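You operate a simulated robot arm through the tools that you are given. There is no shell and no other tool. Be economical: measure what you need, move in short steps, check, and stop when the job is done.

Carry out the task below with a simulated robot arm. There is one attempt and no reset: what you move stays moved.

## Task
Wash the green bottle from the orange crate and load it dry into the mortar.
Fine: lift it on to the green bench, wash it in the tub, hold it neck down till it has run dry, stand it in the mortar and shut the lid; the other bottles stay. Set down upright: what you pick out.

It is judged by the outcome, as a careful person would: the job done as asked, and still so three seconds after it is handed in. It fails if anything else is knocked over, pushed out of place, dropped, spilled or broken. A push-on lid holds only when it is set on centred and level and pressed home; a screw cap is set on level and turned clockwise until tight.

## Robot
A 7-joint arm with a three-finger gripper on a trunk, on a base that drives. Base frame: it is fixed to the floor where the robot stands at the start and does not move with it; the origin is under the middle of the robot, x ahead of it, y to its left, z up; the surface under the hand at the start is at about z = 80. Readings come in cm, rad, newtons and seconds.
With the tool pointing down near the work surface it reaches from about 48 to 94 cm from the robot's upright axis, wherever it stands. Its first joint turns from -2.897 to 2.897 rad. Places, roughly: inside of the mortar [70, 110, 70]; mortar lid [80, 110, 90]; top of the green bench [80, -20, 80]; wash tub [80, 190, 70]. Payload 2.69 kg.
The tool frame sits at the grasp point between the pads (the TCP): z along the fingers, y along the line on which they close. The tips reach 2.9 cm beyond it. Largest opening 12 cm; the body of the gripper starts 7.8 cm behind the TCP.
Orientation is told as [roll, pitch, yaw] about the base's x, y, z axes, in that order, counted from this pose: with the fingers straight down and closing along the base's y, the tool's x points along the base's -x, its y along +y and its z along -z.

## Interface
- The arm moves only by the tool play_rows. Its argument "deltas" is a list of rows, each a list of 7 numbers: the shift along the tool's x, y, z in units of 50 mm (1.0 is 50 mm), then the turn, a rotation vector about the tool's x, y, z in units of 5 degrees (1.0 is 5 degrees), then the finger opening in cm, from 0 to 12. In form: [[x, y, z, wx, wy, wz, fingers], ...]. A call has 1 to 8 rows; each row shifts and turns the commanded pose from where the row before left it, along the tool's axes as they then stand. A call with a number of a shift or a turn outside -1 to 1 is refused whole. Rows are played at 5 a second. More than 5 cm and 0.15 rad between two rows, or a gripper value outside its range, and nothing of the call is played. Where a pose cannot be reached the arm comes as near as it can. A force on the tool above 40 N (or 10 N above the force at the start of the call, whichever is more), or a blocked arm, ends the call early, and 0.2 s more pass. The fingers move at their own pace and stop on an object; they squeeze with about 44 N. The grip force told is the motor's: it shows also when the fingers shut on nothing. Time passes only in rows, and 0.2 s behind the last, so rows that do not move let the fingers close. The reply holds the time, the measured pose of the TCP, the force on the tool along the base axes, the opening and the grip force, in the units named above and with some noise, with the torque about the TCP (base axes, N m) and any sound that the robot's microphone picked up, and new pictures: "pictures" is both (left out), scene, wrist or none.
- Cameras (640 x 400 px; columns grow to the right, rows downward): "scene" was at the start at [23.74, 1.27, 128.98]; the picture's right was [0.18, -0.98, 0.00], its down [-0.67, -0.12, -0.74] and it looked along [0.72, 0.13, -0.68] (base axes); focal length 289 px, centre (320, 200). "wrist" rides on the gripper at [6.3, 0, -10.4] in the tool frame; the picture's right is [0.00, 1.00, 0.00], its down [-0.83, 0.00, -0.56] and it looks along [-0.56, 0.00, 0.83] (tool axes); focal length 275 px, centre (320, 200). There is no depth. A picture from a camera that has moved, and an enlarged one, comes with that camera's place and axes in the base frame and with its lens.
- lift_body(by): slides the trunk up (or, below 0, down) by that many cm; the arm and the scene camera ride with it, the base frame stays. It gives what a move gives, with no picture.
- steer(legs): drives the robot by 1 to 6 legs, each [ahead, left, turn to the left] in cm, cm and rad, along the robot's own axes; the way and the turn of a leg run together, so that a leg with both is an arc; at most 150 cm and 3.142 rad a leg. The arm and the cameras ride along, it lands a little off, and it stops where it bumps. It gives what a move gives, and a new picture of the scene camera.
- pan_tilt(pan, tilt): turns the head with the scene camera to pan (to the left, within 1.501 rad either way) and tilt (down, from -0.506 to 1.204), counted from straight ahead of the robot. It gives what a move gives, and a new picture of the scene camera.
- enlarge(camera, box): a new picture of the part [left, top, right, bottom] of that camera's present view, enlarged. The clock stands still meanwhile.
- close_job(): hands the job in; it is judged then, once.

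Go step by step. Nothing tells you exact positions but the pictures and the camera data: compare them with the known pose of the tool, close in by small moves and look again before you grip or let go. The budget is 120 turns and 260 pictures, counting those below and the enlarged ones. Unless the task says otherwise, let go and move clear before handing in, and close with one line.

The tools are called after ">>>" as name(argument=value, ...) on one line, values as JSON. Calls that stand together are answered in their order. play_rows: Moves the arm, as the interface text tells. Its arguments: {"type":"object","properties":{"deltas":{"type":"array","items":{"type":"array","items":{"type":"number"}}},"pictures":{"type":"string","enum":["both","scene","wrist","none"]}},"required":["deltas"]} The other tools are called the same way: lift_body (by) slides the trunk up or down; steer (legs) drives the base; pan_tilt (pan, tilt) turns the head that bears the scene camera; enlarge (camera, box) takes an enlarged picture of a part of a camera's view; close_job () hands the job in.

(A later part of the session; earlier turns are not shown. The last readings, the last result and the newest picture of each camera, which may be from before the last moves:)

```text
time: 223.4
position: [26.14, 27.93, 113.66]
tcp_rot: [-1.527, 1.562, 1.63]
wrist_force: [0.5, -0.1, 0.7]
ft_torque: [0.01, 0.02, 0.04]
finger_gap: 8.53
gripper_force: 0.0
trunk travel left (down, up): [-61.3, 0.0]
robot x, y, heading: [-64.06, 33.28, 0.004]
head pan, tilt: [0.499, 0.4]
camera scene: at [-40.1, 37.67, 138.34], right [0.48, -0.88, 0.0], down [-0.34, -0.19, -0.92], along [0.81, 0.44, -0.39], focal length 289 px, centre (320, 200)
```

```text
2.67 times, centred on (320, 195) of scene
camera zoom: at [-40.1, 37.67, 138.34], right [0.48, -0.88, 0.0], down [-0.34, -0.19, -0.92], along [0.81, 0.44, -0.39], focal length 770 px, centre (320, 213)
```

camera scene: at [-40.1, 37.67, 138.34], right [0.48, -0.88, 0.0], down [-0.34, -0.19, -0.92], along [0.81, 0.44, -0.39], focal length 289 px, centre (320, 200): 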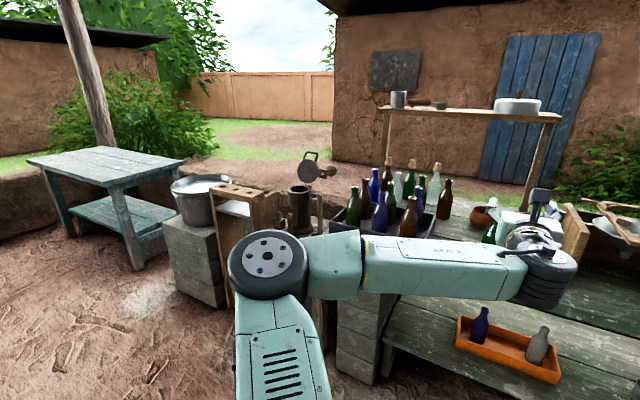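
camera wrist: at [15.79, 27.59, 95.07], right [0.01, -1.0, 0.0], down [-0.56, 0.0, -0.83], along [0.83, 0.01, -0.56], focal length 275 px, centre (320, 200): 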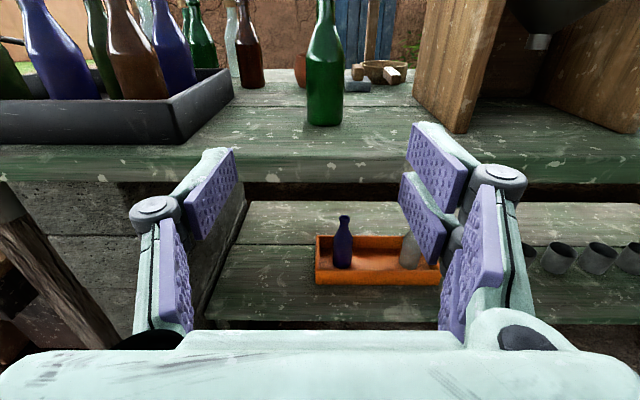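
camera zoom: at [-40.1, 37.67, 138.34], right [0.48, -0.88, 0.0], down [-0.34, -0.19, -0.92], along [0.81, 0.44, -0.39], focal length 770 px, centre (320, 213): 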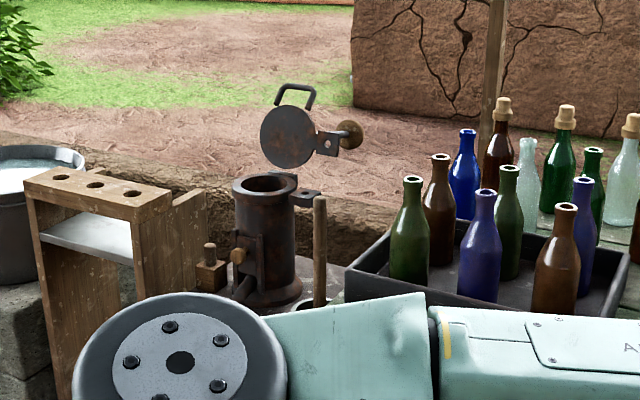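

The mortar is a tube (~12 cm outer, rim z ≈ 88) at about (70, 109); the lid is hinged on the far side, standing open. I'll turn the hand to point straight down with the camera on my side, to grip the bottle by its neck from above.

>>> play_rows(deltas=[[0, 0, -0.29, 0, -1, 0, 8.5], [-0.02, 0, -0.29, 0, -1, 0, 8.5], [-0.05, 0, -0.29, 0, -1, 0, 8.5], [-0.07, 0, -0.28, 0, -1, 0, 8.5], [-0.1, 0, -0.27, 0, -1, 0, 8.5], [-0.12, 0, -0.26, 0, -1, 0, 8.5], [-0.14, 0, -0.25, 0, -1, 0, 8.5], [-0.16, 0, -0.24, 0, -1, 0, 8.5]], pictures="none")

>>> play_rows(deltas=[[-0.18, 0, -0.22, 0, -1, 0, 8.5], [-0.2, 0, -0.2, 0, -1, 0, 8.5], [-0.22, 0, -0.19, 0, -1, 0, 8.5], [-0.24, 0, -0.17, 0, -1, 0, 8.5], [-0.25, 0, -0.14, 0, -1, 0, 8.5], [-0.26, 0, -0.12, 0, -1, 0, 8.5], [-0.27, 0, -0.1, 0, -1, 0, 8.5], [-0.28, 0, -0.07, 0, -1, 0, 8.5]], pictures="none")

>>> play_rows(deltas=[[-0.28, 0, -0.05, 0, -1, 0, 8.5], [-0.28, 0, -0.02, 0, -0.9, 0, 8.5], [0, 0, 0, 0, 0, 1, 8.5], [0, 0, 0, 0, 0, 1, 8.5], [0, 0, 0, 0, 0, 1, 8.5], [0, 0, 0, 0, 0, 1, 8.5], [0, 0, 0, 0, 0, 1, 8.5], [0, 0, 0, 0, 0, 1, 8.5]], pictures="none")

>>> play_rows(deltas=[[0, 0, 0, 0, 0, 1, 8.5], [0, 0, 0, 0, 0, 1, 8.5], [0, 0, 0, 0, 0, 1, 8.5], [0, 0, 0, 0, 0, 1, 8.5], [0, 0, 0, 0, 0, 1, 8.5], [0, 0, 0, 0, 0, 1, 8.5], [0, 0, 0, 0, 0, 1, 8.5], [0, 0, 0, 0, 0, 1, 8.5]], pictures="none")

>>> play_rows(deltas=[[0, 0, 0, 0, 0, 1, 8.5], [0, 0, 0, 0, 0, 1, 8.5], [0, 0, 0, 0, 0, 1, 8.5], [0, 0, 0, 0, 0, 1, 8.5], [0, 0, 0, 0, 0, 1, 8.5], [0, 0, 0, 0, 0, 1, 8.5], [0, 0, 0, 0, 0, 1, 8.5], [0, 0, 0, 0, 0, 1, 8.5]], pictures="none")

>>> play_rows(deltas=[[0, 0, 0, 0, 0, 1, 8.5], [0, 0, 0, 0, 0, 1, 8.5], [0, 0, 0, 0, 0, 1, 8.5], [0, 0, 0, 0, 0, 1, 8.5], [0, 0, 0, 0, 0, 1, 8.5], [0, 0, 0, 0, 0, 1, 8.5], [0, 0, 0, 0, 0, 1, 8.5], [0, 0, 0, 0, 0, 1, 8.5]], pictures="none")

>>> play_rows(deltas=[[0, 0, 0, 0, 0, 1, 8.5], [0, 0, 0, 0, 0, 1, 8.5], [0, 0, 0, 0, 0, 1, 8.5], [0, 0, 0, 0, 0, 1, 8.5], [0, 0, 0, 0, 0, 1, 8.5], [0, 0, 0, 0, 0, 1, 8.5]], pictures="both")

```text
time: 225.2
position: [14.63, 27.5, 113.75]
tcp_rot: [-0.014, 0.873, -3.139]
wrist_force: [-0.4, 0.1, -0.2]
ft_torque: [-0.01, 0.0, -0.01]
finger_gap: 8.5
gripper_force: 0.1
trunk travel left (down, up): [-61.3, 0.0]
robot x, y, heading: [-63.93, 33.82, -0.0]
head pan, tilt: [0.499, 0.4]
```

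```text
time: 227.0
position: [2.99, 27.48, 113.78]
tcp_rot: [-0.009, 0.172, -3.129]
wrist_force: [-0.3, -0.8, -0.4]
ft_torque: [0.0, -0.01, 0.01]
finger_gap: 8.49
gripper_force: 0.0
trunk travel left (down, up): [-61.3, 0.0]
robot x, y, heading: [-63.29, 33.22, 0.003]
head pan, tilt: [0.499, 0.4]
```

```text
time: 228.8
position: [0.22, 27.25, 113.65]
tcp_rot: [-0.013, 0.005, 2.631]
wrist_force: [-0.4, 0.3, 0.0]
ft_torque: [0.02, 0.02, 0.03]
finger_gap: 8.5
gripper_force: 0.2
trunk travel left (down, up): [-61.3, 0.0]
robot x, y, heading: [-63.48, 33.21, -0.001]
head pan, tilt: [0.499, 0.4]
```

```text
time: 230.6
position: [0.28, 27.36, 113.68]
tcp_rot: [-0.011, -0.005, 1.933]
wrist_force: [0.2, -0.1, 0.4]
ft_torque: [-0.02, -0.01, -0.02]
finger_gap: 8.52
gripper_force: 0.1
trunk travel left (down, up): [-61.3, 0.0]
robot x, y, heading: [-63.52, 33.4, 0.0]
head pan, tilt: [0.499, 0.4]
```

```text
time: 232.4
position: [0.35, 27.32, 113.67]
tcp_rot: [-0.005, -0.011, 1.235]
wrist_force: [-0.3, -0.4, -0.2]
ft_torque: [0.0, -0.01, 0.0]
finger_gap: 8.49
gripper_force: 0.0
trunk travel left (down, up): [-61.3, 0.0]
robot x, y, heading: [-63.45, 33.22, 0.001]
head pan, tilt: [0.499, 0.4]
```

```text
time: 234.2
position: [0.3, 27.42, 113.76]
tcp_rot: [0.004, -0.012, 0.536]
wrist_force: [-0.3, 0.1, 0.4]
ft_torque: [-0.01, 0.01, 0.01]
finger_gap: 8.52
gripper_force: 0.1
trunk travel left (down, up): [-61.3, 0.0]
robot x, y, heading: [-63.52, 33.58, 0.001]
head pan, tilt: [0.499, 0.4]
```

```text
time: 235.6
position: [0.28, 27.43, 113.83]
tcp_rot: [0.008, -0.01, 0.011]
wrist_force: [-0.8, 0.4, 0.2]
ft_torque: [0.01, -0.01, 0.05]
finger_gap: 8.52
gripper_force: 0.1
trunk travel left (down, up): [-61.3, 0.0]
robot x, y, heading: [-63.66, 33.46, -0.003]
head pan, tilt: [0.499, 0.4]
camera scene: at [-40.1, 37.68, 138.35], right [0.48, -0.88, 0.0], down [-0.34, -0.19, -0.92], along [0.81, 0.44, -0.39], focal length 289 px, centre (320, 200)
camera wrist: at [-6.07, 27.21, 124.23], right [-0.02, 1.0, 0.01], down [0.83, 0.01, 0.56], along [0.56, 0.02, -0.83], focal length 275 px, centre (320, 200)
```

scene: 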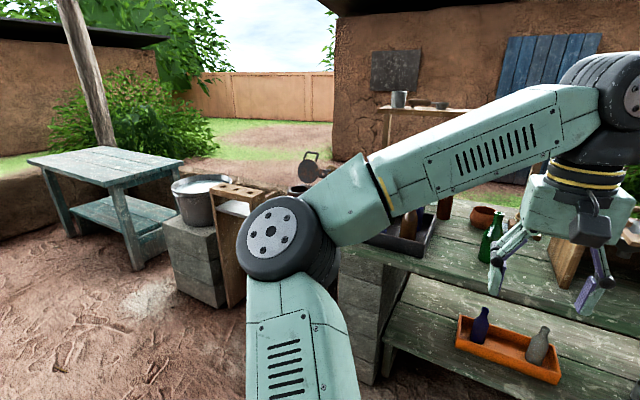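
wrist: 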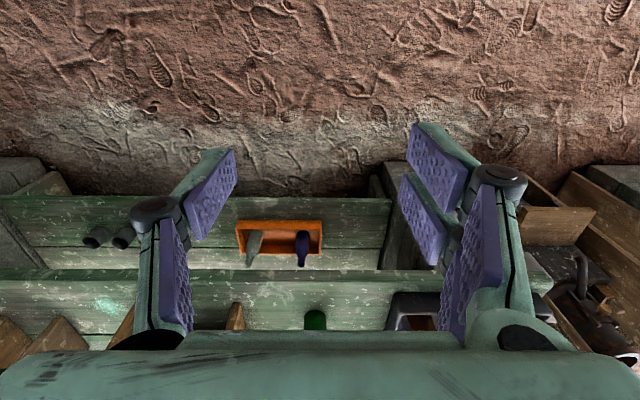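

Hand points down, camera on my side. I'll extend the arm 20 cm so the elbow stays in front of the bench, then approach the bottle (at ≈ (62, 27.5)).

>>> play_rows(deltas=[[-0.8, 0, 0, 0, 0, 0, 6], [-0.8, 0, 0, 0, 0, 0, 6], [-0.8, 0, 0, 0, 0, 0, 6], [-0.8, 0, 0, 0, 0, 0, 6], [-0.8, 0, 0, 0, 0, 0, 6]], pictures="none")

>>> pan_tilt(pan=0.2, tilt=0.5)

>>> steer(legs=[[33, 0, 0]])

>>> play_rows(deltas=[[0, 0, 0, 0, 0, 0, 6]], pictures="wrist")

```text
time: 236.8
position: [20.3, 27.59, 113.9]
tcp_rot: [0.009, -0.008, 0.011]
wrist_force: [-1.0, 1.1, 0.0]
ft_torque: [-0.04, -0.01, -0.03]
finger_gap: 6.0
gripper_force: 0.1
trunk travel left (down, up): [-61.3, 0.0]
robot x, y, heading: [-63.68, 33.2, -0.001]
head pan, tilt: [0.499, 0.4]
```

```text
time: 237.6
position: [20.18, 27.71, 113.75]
tcp_rot: [0.009, -0.008, 0.015]
wrist_force: [0.4, -0.5, -0.1]
ft_torque: [-0.01, 0.02, -0.01]
finger_gap: 5.99
gripper_force: 0.1
trunk travel left (down, up): [-61.3, 0.0]
robot x, y, heading: [-63.67, 33.42, 0.002]
head pan, tilt: [0.201, 0.499]
camera scene: at [-39.31, 35.06, 137.43], right [0.2, -0.98, 0.0], down [-0.47, -0.1, -0.88], along [0.86, 0.18, -0.48], focal length 289 px, centre (320, 200)
```

scene: 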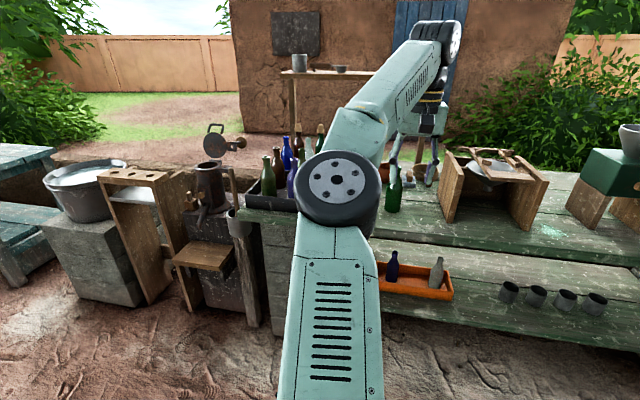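

```text
time: 239.9
position: [54.05, 27.24, 113.72]
tcp_rot: [0.008, -0.01, 0.008]
wrist_force: [0.0, 0.3, -0.4]
ft_torque: [-0.04, 0.01, 0.0]
finger_gap: 6.0
gripper_force: 0.0
trunk travel left (down, up): [-61.3, 0.0]
robot x, y, heading: [-29.99, 33.24, -0.006]
head pan, tilt: [0.201, 0.499]
camera scene: at [-5.53, 34.92, 137.42], right [0.2, -0.98, 0.0], down [-0.47, -0.09, -0.88], along [0.86, 0.17, -0.48], focal length 289 px, centre (320, 200)
```

scene: 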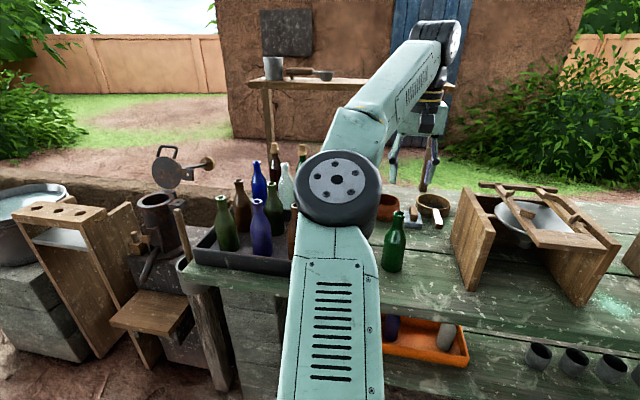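

```text
time: 240.3
position: [54.06, 27.33, 113.74]
tcp_rot: [0.007, -0.01, 0.01]
wrist_force: [0.4, -0.6, -0.1]
ft_torque: [0.02, 0.02, 0.02]
finger_gap: 5.99
gripper_force: 0.0
trunk travel left (down, up): [-61.3, 0.0]
robot x, y, heading: [-30.19, 33.6, 0.001]
head pan, tilt: [0.201, 0.499]
camera wrist: at [47.62, 27.11, 124.27], right [-0.01, 1.0, 0.01], down [0.83, 0.01, 0.56], along [0.56, 0.02, -0.83], focal length 275 px, centre (320, 200)
```

wrist: 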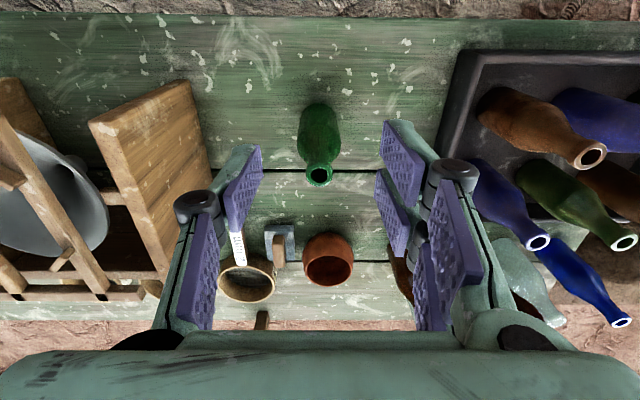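

Bottle mouth at ≈ (62.1, 27.6, 98). Move over it and lower to neck height.

>>> play_rows(deltas=[[-0.8, 0.05, 0, 0, 0, 0, 6], [-0.8, 0, 0, 0, 0, 0, 6]], pictures="none")

>>> lift_body(by=-12)

>>> play_rows(deltas=[[0, 0, 0, 0, 0, 0, 6]], pictures="both")

```text
time: 240.9
position: [56.4, 27.26, 113.8]
tcp_rot: [0.008, -0.011, 0.008]
wrist_force: [0.8, -1.7, -1.2]
ft_torque: [0.06, -0.04, 0.0]
finger_gap: 6.02
gripper_force: 0.0
out of reach, approached as far as the arm can: row 1, 2
trunk travel left (down, up): [-61.3, 0.0]
robot x, y, heading: [-30.25, 33.56, 0.003]
head pan, tilt: [0.201, 0.499]
```

```text
time: 242.4
position: [56.33, 27.25, 101.85]
tcp_rot: [0.008, -0.01, 0.008]
wrist_force: [-0.3, -0.2, -0.2]
ft_torque: [-0.01, -0.05, 0.02]
finger_gap: 6.02
gripper_force: 0.1
trunk travel left (down, up): [-49.3, 12.0]
robot x, y, heading: [-30.1, 33.2, -0.003]
head pan, tilt: [0.201, 0.499]
```

```text
time: 242.8
position: [56.48, 27.26, 101.78]
tcp_rot: [0.008, -0.008, 0.008]
wrist_force: [0.2, 0.0, 0.1]
ft_torque: [0.03, 0.02, 0.0]
finger_gap: 6.01
gripper_force: 0.1
trunk travel left (down, up): [-49.3, 12.0]
robot x, y, heading: [-29.88, 33.11, 0.003]
head pan, tilt: [0.201, 0.499]
camera scene: at [-5.59, 34.92, 125.43], right [0.2, -0.98, 0.0], down [-0.47, -0.09, -0.88], along [0.86, 0.17, -0.48], focal length 289 px, centre (320, 200)
camera wrist: at [50.07, 27.13, 112.27], right [-0.01, 1.0, 0.01], down [0.83, 0.01, 0.56], along [0.56, 0.01, -0.83], focal length 275 px, centre (320, 200)
```

scene: 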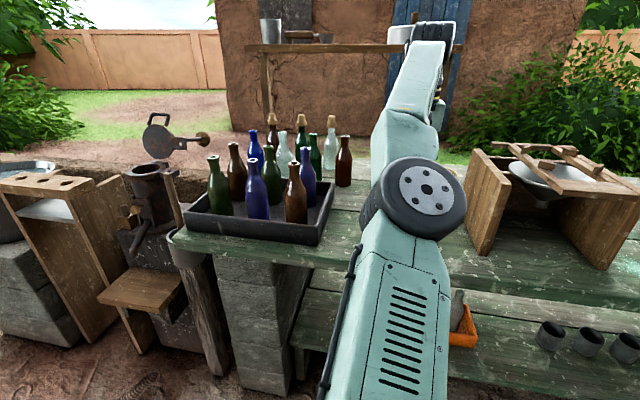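
wrist: 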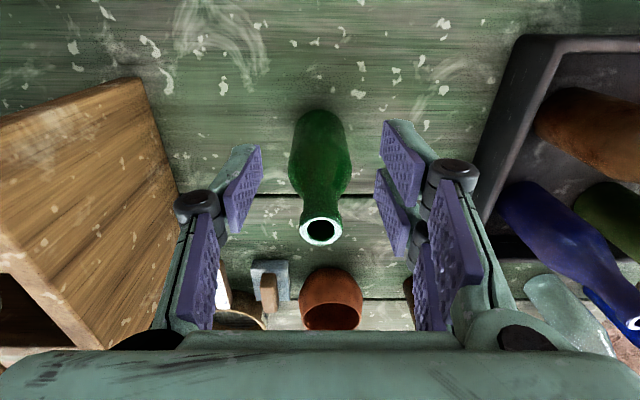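

Arm is at full reach, so use the base: forward 5.7, and check before lowering.

>>> steer(legs=[[5.7, 0.2, 0]])

>>> lift_body(by=-3)

>>> play_rows(deltas=[[0, 0, 0, 0, 0, 0, 6]], pictures="wrist")

```text
time: 243.7
position: [62.09, 27.56, 101.69]
tcp_rot: [0.008, -0.009, 0.009]
wrist_force: [0.4, -0.5, -0.7]
ft_torque: [0.01, -0.01, -0.02]
finger_gap: 6.0
gripper_force: 0.0
trunk travel left (down, up): [-49.3, 12.0]
robot x, y, heading: [-24.64, 33.61, -0.001]
head pan, tilt: [0.201, 0.499]
camera scene: at [0.07, 35.1, 125.41], right [0.2, -0.98, 0.0], down [-0.47, -0.09, -0.88], along [0.86, 0.17, -0.48], focal length 289 px, centre (320, 200)
```

scene: 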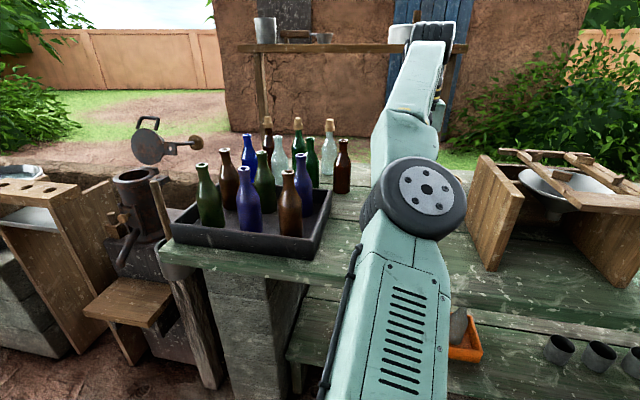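

```text
time: 244.5
position: [62.0, 27.46, 98.69]
tcp_rot: [0.01, -0.01, 0.009]
wrist_force: [0.2, 0.6, 0.1]
ft_torque: [0.02, 0.02, 0.01]
finger_gap: 6.02
gripper_force: 0.1
trunk travel left (down, up): [-46.3, 15.0]
robot x, y, heading: [-24.63, 33.91, -0.008]
head pan, tilt: [0.201, 0.499]
```

```text
time: 244.9
position: [62.14, 27.43, 98.71]
tcp_rot: [0.01, -0.008, 0.009]
wrist_force: [0.7, -0.3, 0.1]
ft_torque: [-0.01, 0.0, 0.0]
finger_gap: 6.0
gripper_force: 0.0
trunk travel left (down, up): [-46.3, 15.0]
robot x, y, heading: [-24.22, 33.56, -0.003]
head pan, tilt: [0.201, 0.499]
camera wrist: at [55.68, 27.3, 109.26], right [-0.01, 1.0, 0.01], down [0.83, 0.01, 0.56], along [0.56, 0.01, -0.83], focal length 275 px, centre (320, 200)
```

wrist: 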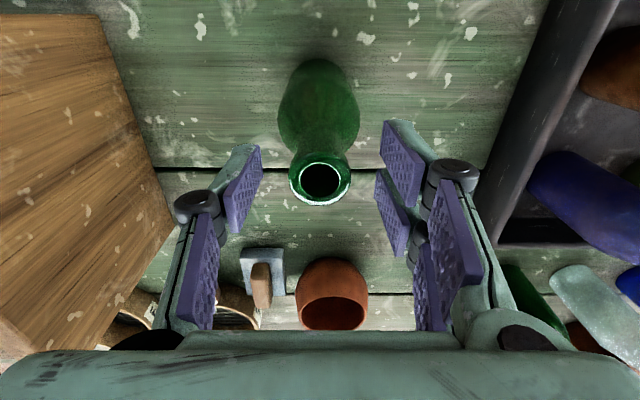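

Centred. Lower 2 cm and close on the neck.

>>> lift_body(by=-2)

>>> play_rows(deltas=[[0, 0, 0, 0, 0, 0, 4], [0, 0, 0, 0, 0, 0, 3], [0, 0, 0, 0, 0, 0, 2], [0, 0, 0, 0, 0, 0, 1], [0, 0, 0, 0, 0, 0, 1]], pictures="wrist")

```text
time: 245.5
position: [62.13, 27.57, 96.8]
tcp_rot: [0.009, -0.009, 0.008]
wrist_force: [0.8, 0.0, -0.2]
ft_torque: [0.03, -0.01, 0.01]
finger_gap: 6.01
gripper_force: 0.0
trunk travel left (down, up): [-44.3, 17.0]
robot x, y, heading: [-24.61, 33.43, -0.001]
head pan, tilt: [0.201, 0.499]
```

```text
time: 246.7
position: [62.06, 27.44, 96.78]
tcp_rot: [0.009, -0.008, 0.009]
wrist_force: [-0.1, -1.1, -0.2]
ft_torque: [-0.05, 0.07, -0.01]
finger_gap: 2.73
gripper_force: 42.1
trunk travel left (down, up): [-44.3, 17.0]
robot x, y, heading: [-24.55, 33.6, -0.001]
head pan, tilt: [0.201, 0.499]
camera wrist: at [55.68, 27.3, 107.26], right [-0.01, 1.0, 0.01], down [0.83, 0.01, 0.56], along [0.56, 0.01, -0.83], focal length 275 px, centre (320, 200)
```

wrist: 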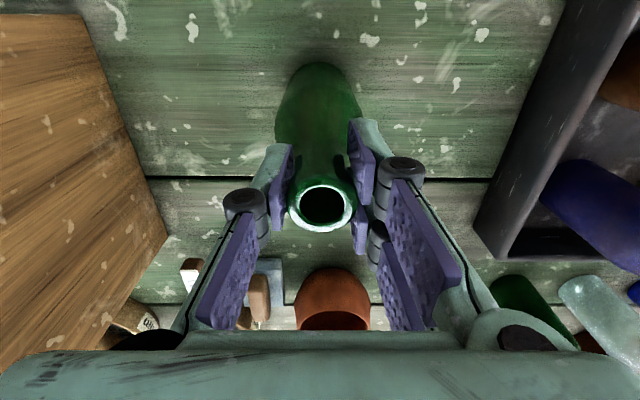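

Neck gripped. Lift, back off, and drive to face the mortar.

>>> lift_body(by=16.9)

>>> steer(legs=[[-45, 0, 0], [0, 81.5, 0]])

>>> play_rows(deltas=[[0, 0, 0, 0, 0, 0, 1]], pictures="wrist")

>>> enlarge(camera="scene", box=[240, 80, 480, 230])

```text
time: 248.6
position: [62.09, 27.44, 113.64]
tcp_rot: [0.008, -0.008, 0.009]
wrist_force: [0.1, -0.2, -2.0]
ft_torque: [0.01, 0.0, -0.05]
finger_gap: 2.77
gripper_force: 44.1
trunk travel left (down, up): [-61.2, 0.1]
robot x, y, heading: [-24.25, 33.89, -0.002]
head pan, tilt: [0.201, 0.499]
```

```text
time: 257.7
position: [17.54, 109.62, 113.68]
tcp_rot: [0.009, -0.008, 0.009]
wrist_force: [0.1, 0.2, -2.2]
ft_torque: [-0.01, 0.01, 0.0]
finger_gap: 2.72
gripper_force: 44.2
trunk travel left (down, up): [-61.2, 0.1]
robot x, y, heading: [-69.15, 115.64, -0.005]
head pan, tilt: [0.201, 0.499]
camera scene: at [-44.59, 117.26, 137.33], right [0.2, -0.98, 0.0], down [-0.47, -0.09, -0.88], along [0.86, 0.17, -0.48], focal length 289 px, centre (320, 200)
```

scene: 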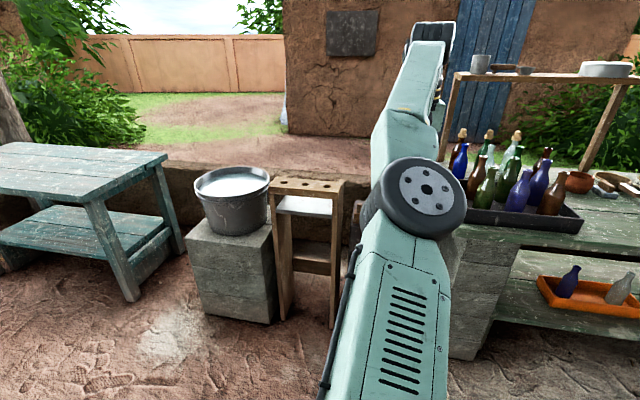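

```text
time: 258.1
position: [17.38, 109.62, 113.58]
tcp_rot: [0.009, -0.008, 0.01]
wrist_force: [0.3, -1.0, -2.4]
ft_torque: [0.02, -0.02, -0.01]
finger_gap: 2.74
gripper_force: 44.2
trunk travel left (down, up): [-61.2, 0.1]
robot x, y, heading: [-68.99, 115.75, -0.005]
head pan, tilt: [0.201, 0.499]
camera wrist: at [11.08, 109.46, 124.11], right [-0.01, 1.0, 0.01], down [0.83, 0.01, 0.56], along [0.56, 0.01, -0.83], focal length 275 px, centre (320, 200)
```

wrist: 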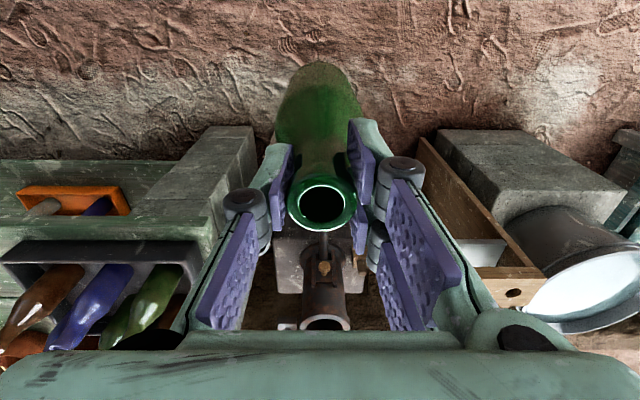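

```text
2.67 times, centred on (360, 155) of scene
camera zoom: at [-44.6, 117.25, 137.33], right [0.2, -0.98, 0.0], down [-0.47, -0.09, -0.88], along [0.86, 0.17, -0.48], focal length 770 px, centre (213, 320)
```

zoom: 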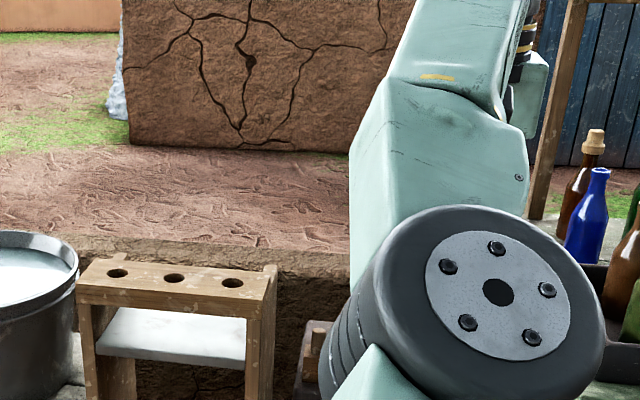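

Mortar mouth appears at ≈ (69, 111) in the wrist view. Drive forward 40 with the bottle held high and look again.

>>> steer(legs=[[38, 1, 0]])

>>> play_rows(deltas=[[0, 0, 0, 0, 0, 0, 1]], pictures="wrist")

```text
time: 260.5
position: [55.42, 110.53, 113.56]
tcp_rot: [0.009, -0.009, 0.009]
wrist_force: [0.7, -0.8, -2.5]
ft_torque: [0.02, 0.04, -0.03]
finger_gap: 2.7
gripper_force: 43.9
trunk travel left (down, up): [-61.2, 0.1]
robot x, y, heading: [-31.08, 117.02, -0.003]
head pan, tilt: [0.201, 0.499]
camera scene: at [-6.53, 118.16, 137.31], right [0.2, -0.98, 0.0], down [-0.47, -0.09, -0.88], along [0.86, 0.17, -0.48], focal length 289 px, centre (320, 200)
```

scene: 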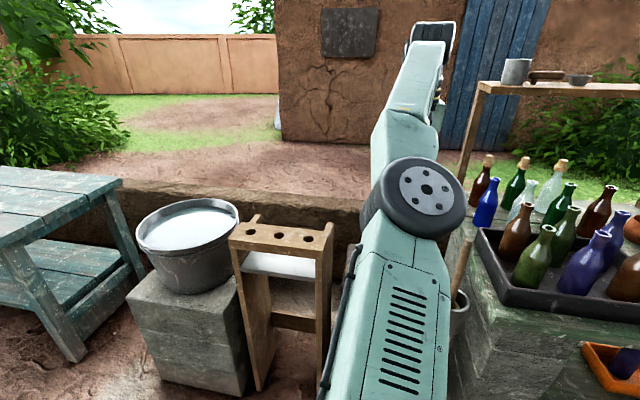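

```text
time: 260.9
position: [55.35, 110.44, 113.68]
tcp_rot: [0.009, -0.006, 0.009]
wrist_force: [-0.1, -0.3, -1.5]
ft_torque: [0.0, 0.02, -0.03]
finger_gap: 2.7
gripper_force: 43.5
trunk travel left (down, up): [-61.2, 0.1]
robot x, y, heading: [-30.99, 116.45, -0.007]
head pan, tilt: [0.201, 0.499]
camera wrist: at [49.1, 110.36, 124.1], right [-0.01, 1.0, 0.01], down [0.83, 0.01, 0.56], along [0.56, 0.01, -0.83], focal length 275 px, centre (320, 200)
```

wrist: 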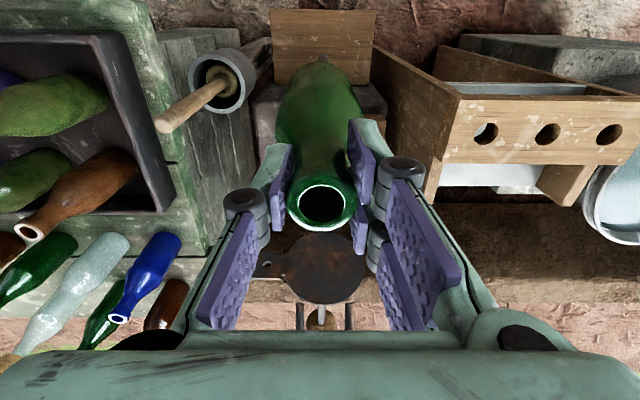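

The lid disc stands upright behind the mortar (≈ x 76). The bottle hides the hole, so I'll back 20 cm for a precise view of the mouth.

>>> steer(legs=[[-20, 0, 0.004]])

>>> enlarge(camera="wrist", box=[240, 200, 400, 300])

>>> play_rows(deltas=[[0, 0, 0, 0, 0, 0, 1]], pictures="wrist")

```text
time: 262.5
position: [35.75, 111.05, 113.8]
tcp_rot: [0.009, -0.009, 0.017]
wrist_force: [-1.0, -0.3, -2.2]
ft_torque: [0.0, -0.05, -0.01]
finger_gap: 2.72
gripper_force: 44.1
trunk travel left (down, up): [-61.2, 0.1]
robot x, y, heading: [-50.96, 116.65, 0.005]
head pan, tilt: [0.201, 0.499]
camera scene: at [-26.37, 118.31, 137.35], right [0.2, -0.98, 0.0], down [-0.47, -0.1, -0.88], along [0.86, 0.18, -0.48], focal length 289 px, centre (320, 200)
```

scene: 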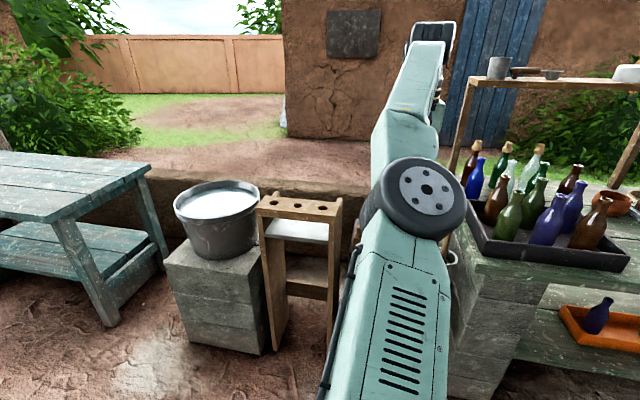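

```text
4.00 times, centred on (320, 250) of wrist
camera zoom: at [29.35, 110.89, 124.2], right [-0.02, 1.0, 0.01], down [0.83, 0.01, 0.56], along [0.56, 0.02, -0.83], focal length 1101 px, centre (320, 0)
```

zoom: 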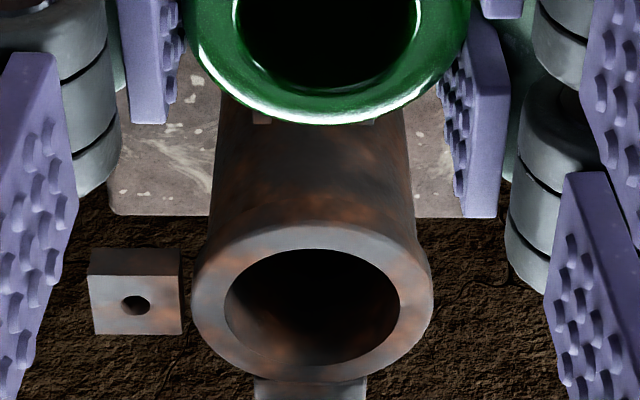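

```text
time: 262.9
position: [35.82, 111.2, 113.59]
tcp_rot: [0.009, -0.009, 0.017]
wrist_force: [-0.2, -0.2, -1.7]
ft_torque: [0.0, 0.01, 0.02]
finger_gap: 2.72
gripper_force: 43.8
trunk travel left (down, up): [-61.2, 0.1]
robot x, y, heading: [-50.8, 116.61, 0.003]
head pan, tilt: [0.201, 0.499]
camera wrist: at [29.42, 110.88, 124.13], right [-0.02, 1.0, 0.01], down [0.83, 0.01, 0.56], along [0.56, 0.02, -0.83], focal length 275 px, centre (320, 200)
```

wrist: 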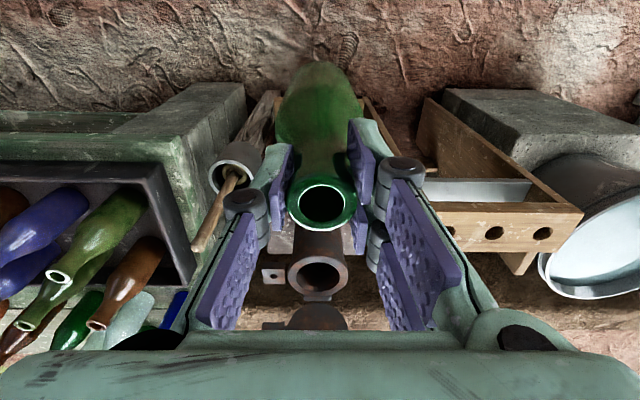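

The hole (≈8.8 cm inside) is about (74, 111.7), rim ≈ 86.5. To fix it precisely I'll view it from the side: 18 cm to the left and forward (bottle clears rack top by ~8 cm).

>>> steer(legs=[[0, 18, -0.004], [30, 0, 0]])

>>> play_rows(deltas=[[0, 0, 0, 0, 0, 0, 1]], pictures="wrist")

```text
time: 266.6
position: [65.67, 129.15, 113.63]
tcp_rot: [0.008, -0.007, 0.012]
wrist_force: [0.2, 0.2, -1.7]
ft_torque: [0.01, 0.04, -0.01]
finger_gap: 2.71
gripper_force: 43.9
trunk travel left (down, up): [-61.2, 0.1]
robot x, y, heading: [-20.86, 134.64, -0.002]
head pan, tilt: [0.201, 0.499]
camera scene: at [3.59, 136.56, 137.31], right [0.2, -0.98, 0.0], down [-0.47, -0.1, -0.88], along [0.86, 0.18, -0.48], focal length 289 px, centre (320, 200)
```

scene: 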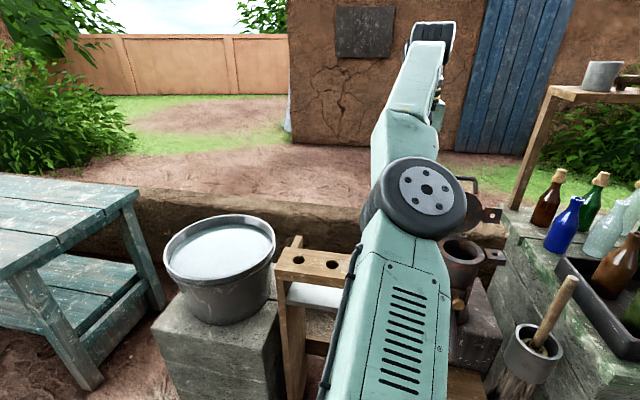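

```text
time: 267.0
position: [65.7, 129.16, 113.56]
tcp_rot: [0.007, -0.009, 0.013]
wrist_force: [0.6, 0.6, -2.5]
ft_torque: [0.01, 0.01, -0.01]
finger_gap: 2.69
gripper_force: 44.2
trunk travel left (down, up): [-61.2, 0.1]
robot x, y, heading: [-21.07, 135.28, -0.005]
head pan, tilt: [0.201, 0.499]
camera wrist: at [59.25, 128.96, 124.1], right [-0.02, 1.0, 0.01], down [0.83, 0.01, 0.56], along [0.56, 0.02, -0.83], focal length 275 px, centre (320, 200)
```

wrist: 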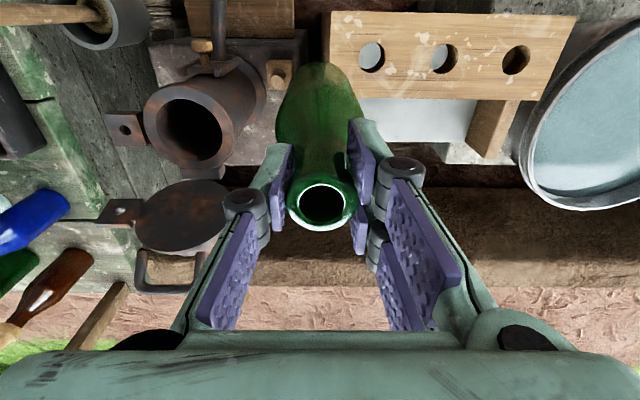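

Two views agree: mortar mouth at (72.9, 111.8), rim z ≈ 86.9, lid leaning back behind x ≈ 79. Move over it.

>>> steer(legs=[[0, -17.3, 0], [8, 0, 0]])

```text
time: 269.6
position: [73.74, 111.59, 113.56]
tcp_rot: [0.009, -0.006, 0.007]
wrist_force: [-0.1, 0.0, -2.5]
ft_torque: [-0.01, 0.02, -0.02]
finger_gap: 2.7
gripper_force: 43.8
trunk travel left (down, up): [-61.2, 0.1]
robot x, y, heading: [-12.85, 117.49, -0.006]
head pan, tilt: [0.201, 0.499]
camera scene: at [11.67, 119.21, 137.3], right [0.2, -0.98, 0.0], down [-0.47, -0.09, -0.88], along [0.86, 0.17, -0.48], focal length 289 px, centre (320, 200)
```

scene: 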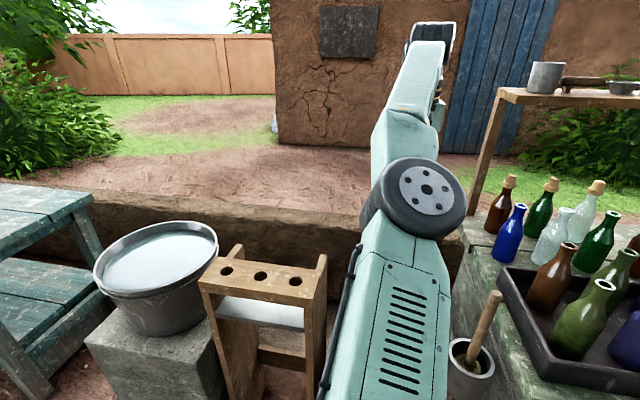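

>>> play_rows(deltas=[[0.22, 0.04, 0, 0, 0, 0, 1]], pictures="none")

>>> lift_body(by=-7)

>>> play_rows(deltas=[[0, 0, 0, 0, 0, 0, 1]], pictures="wrist")

```text
time: 270.0
position: [72.4, 111.9, 113.78]
tcp_rot: [0.011, -0.013, 0.008]
wrist_force: [0.1, 0.3, -1.7]
ft_torque: [0.02, 0.01, -0.02]
finger_gap: 2.7
gripper_force: 44.4
trunk travel left (down, up): [-61.2, 0.1]
robot x, y, heading: [-12.6, 117.8, -0.0]
head pan, tilt: [0.201, 0.499]
```

```text
time: 271.1
position: [72.49, 111.74, 106.53]
tcp_rot: [0.008, -0.008, 0.009]
wrist_force: [1.0, 0.0, -2.4]
ft_torque: [0.0, -0.02, -0.03]
finger_gap: 2.7
gripper_force: 44.5
trunk travel left (down, up): [-54.2, 7.1]
robot x, y, heading: [-12.81, 117.87, -0.005]
head pan, tilt: [0.201, 0.499]
```

```text
time: 271.5
position: [72.5, 111.77, 106.6]
tcp_rot: [0.008, -0.01, 0.01]
wrist_force: [-0.5, 0.3, -1.8]
ft_torque: [-0.04, 0.01, 0.0]
finger_gap: 2.73
gripper_force: 44.0
trunk travel left (down, up): [-54.2, 7.1]
robot x, y, heading: [-13.1, 117.56, -0.0]
head pan, tilt: [0.201, 0.499]
camera wrist: at [66.09, 111.6, 117.07], right [-0.01, 1.0, 0.01], down [0.83, 0.01, 0.56], along [0.56, 0.01, -0.83], focal length 275 px, centre (320, 200)
```

wrist: 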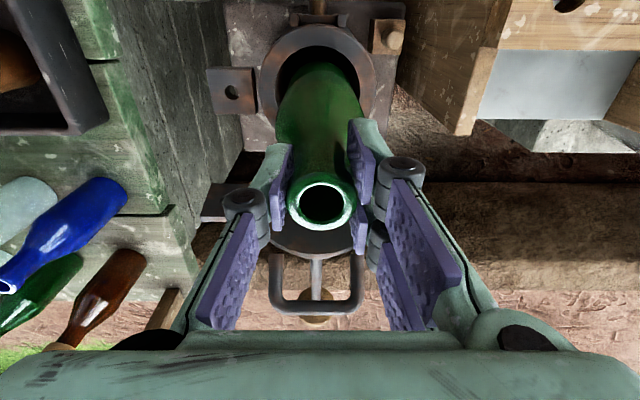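

Bottle is centred on the mouth, base ~3 cm above the rim. Lower in with care.

>>> play_rows(deltas=[[0.04, 0, 0, 0, 0, 0, 1]], pictures="none")

>>> lift_body(by=-6)

>>> lift_body(by=-6)

>>> play_rows(deltas=[[0, 0, 0, 0, 0, 0, 1]], pictures="both")

```text
time: 271.9
position: [72.25, 111.86, 106.56]
tcp_rot: [0.008, -0.009, 0.009]
wrist_force: [0.3, 0.8, -0.8]
ft_torque: [0.0, 0.05, 0.0]
finger_gap: 2.73
gripper_force: 44.1
trunk travel left (down, up): [-54.2, 7.1]
robot x, y, heading: [-12.8, 117.63, -0.006]
head pan, tilt: [0.201, 0.499]
```

```text
time: 272.9
position: [72.22, 111.85, 100.53]
tcp_rot: [0.008, -0.009, 0.008]
wrist_force: [-0.5, -0.6, -2.4]
ft_torque: [0.02, -0.01, -0.03]
finger_gap: 2.71
gripper_force: 43.8
trunk travel left (down, up): [-48.2, 13.1]
robot x, y, heading: [-12.88, 117.75, -0.001]
head pan, tilt: [0.201, 0.499]
```

```text
time: 273.9
position: [72.23, 111.73, 94.65]
tcp_rot: [0.009, -0.009, 0.01]
wrist_force: [-0.1, -1.1, -2.2]
ft_torque: [0.01, 0.01, 0.01]
finger_gap: 2.73
gripper_force: 44.0
trunk travel left (down, up): [-42.2, 19.1]
robot x, y, heading: [-12.72, 117.71, -0.005]
head pan, tilt: [0.201, 0.499]
```

```text
time: 274.3
position: [72.28, 111.82, 94.55]
tcp_rot: [0.009, -0.009, 0.008]
wrist_force: [0.0, 0.3, -1.2]
ft_torque: [-0.02, 0.01, 0.02]
finger_gap: 2.73
gripper_force: 44.0
trunk travel left (down, up): [-42.2, 19.1]
robot x, y, heading: [-13.08, 117.72, -0.005]
head pan, tilt: [0.201, 0.499]
camera scene: at [11.57, 119.21, 118.33], right [0.2, -0.98, 0.0], down [-0.47, -0.09, -0.88], along [0.86, 0.17, -0.48], focal length 289 px, centre (320, 200)
camera wrist: at [65.87, 111.66, 105.06], right [-0.01, 1.0, 0.01], down [0.83, 0.01, 0.56], along [0.56, 0.01, -0.83], focal length 275 px, centre (320, 200)
```

scene: 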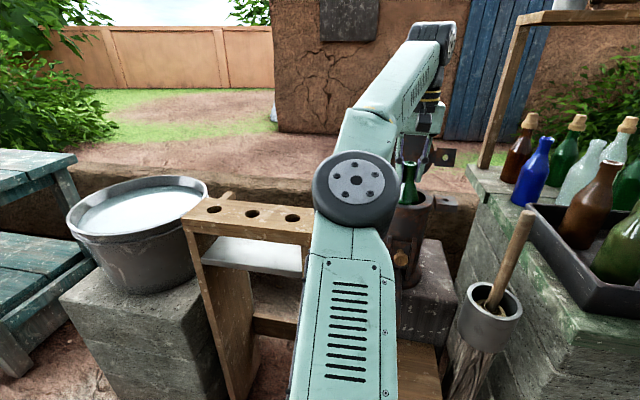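
wrist: 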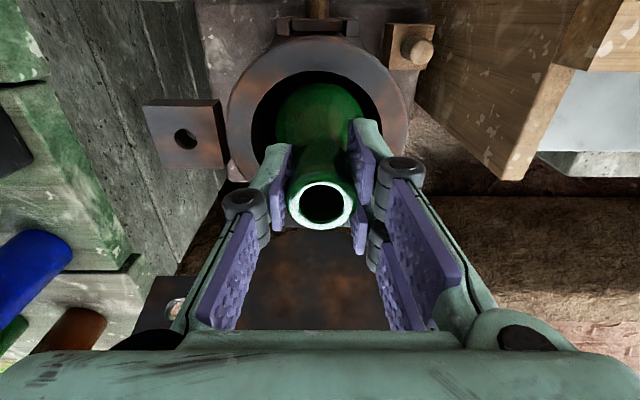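

Going in cleanly. Continue lowering with force watch.

>>> play_rows(deltas=[[0, 0, 0.2, 0, 0, 0, 1], [0, 0, 0.2, 0, 0, 0, 1], [0, 0, 0.2, 0, 0, 0, 1], [0, 0, 0.2, 0, 0, 0, 1], [0, 0, 0.2, 0, 0, 0, 1], [0, 0, 0, 0, 0, 0, 1]], pictures="none")

>>> play_rows(deltas=[[0, 0, 0.1, 0, 0, 0, 1], [0, 0, 0.1, 0, 0, 0, 1], [0, 0, 0, 0, 0, 0, 1]], pictures="wrist")

```text
time: 275.7
position: [72.23, 111.97, 89.4]
tcp_rot: [0.009, -0.009, 0.007]
wrist_force: [0.8, -0.8, -2.7]
ft_torque: [-0.02, 0.01, 0.01]
finger_gap: 2.69
gripper_force: 44.5
trunk travel left (down, up): [-42.2, 19.1]
robot x, y, heading: [-12.83, 117.52, -0.004]
head pan, tilt: [0.201, 0.499]
```

```text
time: 276.5
position: [72.3, 111.91, 88.56]
tcp_rot: [0.011, -0.008, 0.009]
wrist_force: [-0.5, -0.5, -1.1]
ft_torque: [-0.03, 0.02, -0.01]
finger_gap: 2.7
gripper_force: 43.4
trunk travel left (down, up): [-42.2, 19.1]
robot x, y, heading: [-12.71, 117.89, -0.008]
head pan, tilt: [0.201, 0.499]
camera wrist: at [65.92, 111.71, 98.95], right [-0.01, 1.0, 0.01], down [0.83, 0.01, 0.56], along [0.56, 0.01, -0.83], focal length 275 px, centre (320, 200)
```

wrist: 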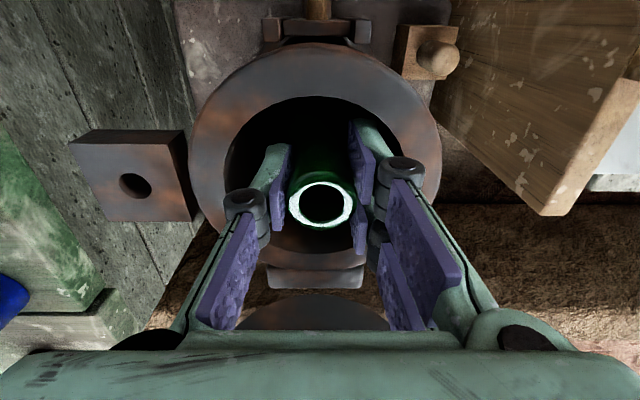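

>>> play_rows(deltas=[[0, 0, 0.1, 0, 0, 0, 1], [0, 0, 0.1, 0, 0, 0, 1], [0, 0, 0.1, 0, 0, 0, 1], [0, 0, 0, 0, 0, 0, 1]], pictures="none")

>>> play_rows(deltas=[[0, 0, 0.06, 0, 0, 0, 1], [0, 0, 0.06, 0, 0, 0, 1], [0, 0, 0, 0, 0, 0, 1]], pictures="wrist")

```text
time: 277.5
position: [72.37, 111.81, 87.0]
tcp_rot: [0.008, -0.008, 0.008]
wrist_force: [0.3, 0.3, -1.9]
ft_torque: [0.02, -0.04, 0.0]
finger_gap: 2.71
gripper_force: 44.0
trunk travel left (down, up): [-42.2, 19.1]
robot x, y, heading: [-12.97, 118.24, -0.001]
head pan, tilt: [0.201, 0.499]
```

```text
time: 278.3
position: [72.39, 111.86, 86.4]
tcp_rot: [0.009, -0.01, 0.009]
wrist_force: [0.9, -0.1, -1.3]
ft_torque: [0.01, 0.0, 0.02]
finger_gap: 2.71
gripper_force: 44.1
trunk travel left (down, up): [-42.2, 19.1]
robot x, y, heading: [-12.91, 117.82, -0.005]
head pan, tilt: [0.201, 0.499]
camera wrist: at [65.99, 111.72, 96.9], right [-0.01, 1.0, 0.01], down [0.83, 0.01, 0.56], along [0.56, 0.01, -0.83], focal length 275 px, centre (320, 200)
```

wrist: 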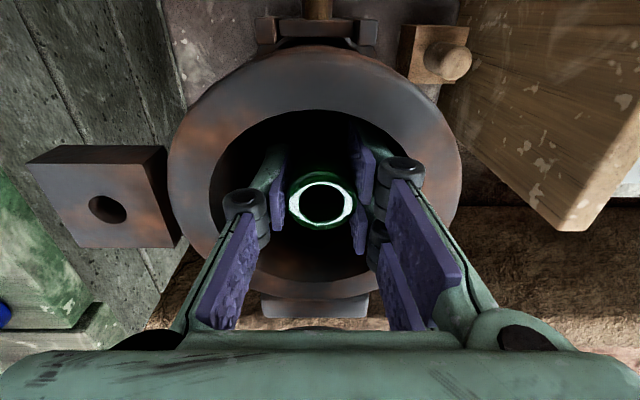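

>>> play_rows(deltas=[[0, 0, 0.06, 0, 0, 0, 1], [0, 0, 0.06, 0, 0, 0, 1], [0, 0, 0, 0, 0, 0, 1]], pictures="none")

>>> play_rows(deltas=[[0, 0, 0.06, 0, 0, 0, 1], [0, 0, 0.06, 0, 0, 0, 1], [0, 0, 0, 0, 0, 0, 1]], pictures="wrist")

```text
time: 279.1
position: [72.37, 111.9, 85.87]
tcp_rot: [0.01, -0.008, 0.008]
wrist_force: [-0.2, -0.7, -2.3]
ft_torque: [0.0, 0.01, 0.01]
finger_gap: 2.71
gripper_force: 44.1
trunk travel left (down, up): [-42.2, 19.1]
robot x, y, heading: [-12.85, 117.91, -0.007]
head pan, tilt: [0.201, 0.499]
```

```text
time: 279.9
position: [72.38, 112.01, 85.34]
tcp_rot: [0.009, -0.009, 0.009]
wrist_force: [-0.3, -0.8, -2.1]
ft_torque: [-0.04, -0.02, -0.01]
finger_gap: 2.71
gripper_force: 44.1
trunk travel left (down, up): [-42.2, 19.1]
robot x, y, heading: [-12.65, 117.89, -0.008]
head pan, tilt: [0.201, 0.499]
camera wrist: at [65.91, 111.76, 95.78], right [-0.01, 1.0, 0.01], down [0.83, 0.01, 0.56], along [0.56, 0.01, -0.83], focal length 275 px, centre (320, 200)
```

wrist: 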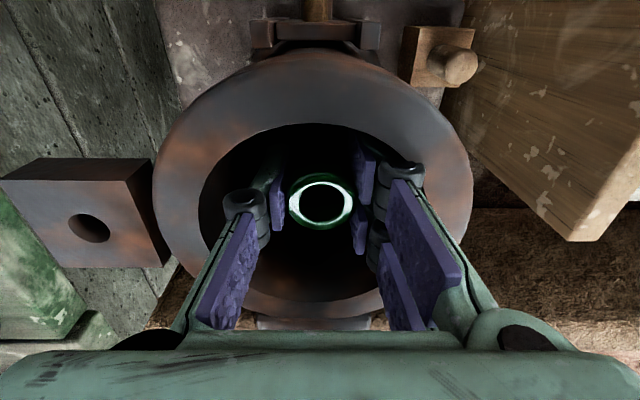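

>>> play_rows(deltas=[[0, 0, 0.06, 0, 0, 0, 1], [0, 0, 0.06, 0, 0, 0, 1], [0, 0, 0, 0, 0, 0, 1]], pictures="none")

>>> play_rows(deltas=[[0, 0, 0.06, 0, 0, 0, 1], [0, 0, 0.06, 0, 0, 0, 1], [0, 0, 0, 0, 0, 0, 1]], pictures="wrist")

```text
time: 280.7
position: [72.19, 111.87, 84.87]
tcp_rot: [0.008, -0.011, 0.008]
wrist_force: [0.5, 0.1, 5.3]
ft_torque: [-0.13, 0.0, 0.0]
finger_gap: 2.72
gripper_force: 44.2
trunk travel left (down, up): [-42.2, 19.1]
robot x, y, heading: [-12.98, 117.81, -0.002]
head pan, tilt: [0.201, 0.499]
```

```text
time: 281.5
position: [72.28, 112.0, 84.51]
tcp_rot: [0.009, -0.019, 0.01]
wrist_force: [7.5, 3.9, 36.8]
ft_torque: [0.18, -0.81, 0.1]
finger_gap: 2.71
gripper_force: 44.1
trunk travel left (down, up): [-42.2, 19.1]
robot x, y, heading: [-13.04, 117.73, -0.006]
head pan, tilt: [0.201, 0.499]
camera wrist: at [65.81, 111.83, 95.01], right [-0.01, 1.0, 0.01], down [0.82, 0.01, 0.57], along [0.57, 0.01, -0.82], focal length 275 px, centre (320, 200)
```

wrist: 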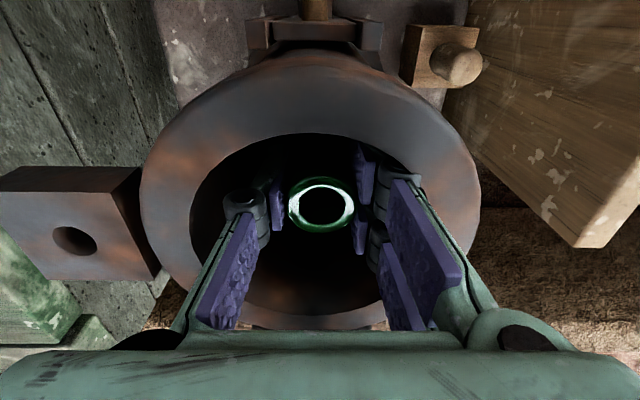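

Contact (floor ≈ z 68). Back off the pressure and open the fingers only ~1 cm, as room inside the mouth is tight.

>>> play_rows(deltas=[[0, 0, -0.1, 0, 0, 0, 1], [0, 0, 0, 0, 0, 0, 1]], pictures="none")

>>> play_rows(deltas=[[0, 0, 0, 0, 0, 0, 3], [0, 0, 0, 0, 0, 0, 3.4], [0, 0, 0, 0, 0, 0, 3.6], [0, 0, 0, 0, 0, 0, 3.6]], pictures="wrist")

```text
time: 282.1
position: [72.35, 112.06, 84.56]
tcp_rot: [0.01, -0.011, 0.01]
wrist_force: [8.1, 3.1, 15.5]
ft_torque: [0.17, -1.51, 0.07]
finger_gap: 2.72
gripper_force: 43.9
trunk travel left (down, up): [-42.2, 19.1]
robot x, y, heading: [-12.93, 117.66, -0.009]
head pan, tilt: [0.201, 0.499]
```

```text
time: 283.1
position: [72.38, 111.89, 84.5]
tcp_rot: [0.008, -0.008, 0.007]
wrist_force: [1.0, -3.1, -1.2]
ft_torque: [0.04, -0.03, -0.02]
finger_gap: 3.46
gripper_force: 0.0
trunk travel left (down, up): [-42.2, 19.1]
robot x, y, heading: [-13.07, 117.59, -0.001]
head pan, tilt: [0.201, 0.499]
camera wrist: at [65.96, 111.72, 95.02], right [-0.01, 1.0, 0.01], down [0.83, 0.01, 0.56], along [0.56, 0.01, -0.83], focal length 275 px, centre (320, 200)
```

wrist: 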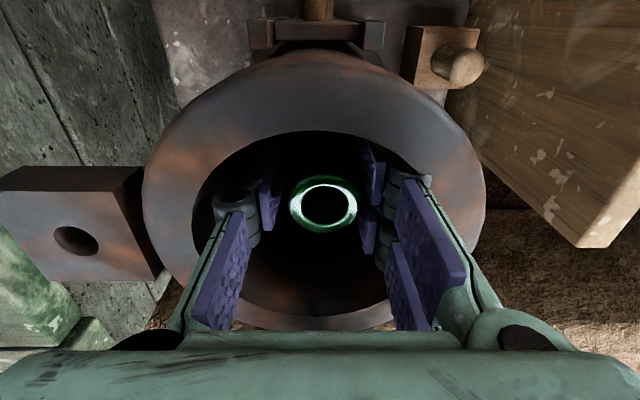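

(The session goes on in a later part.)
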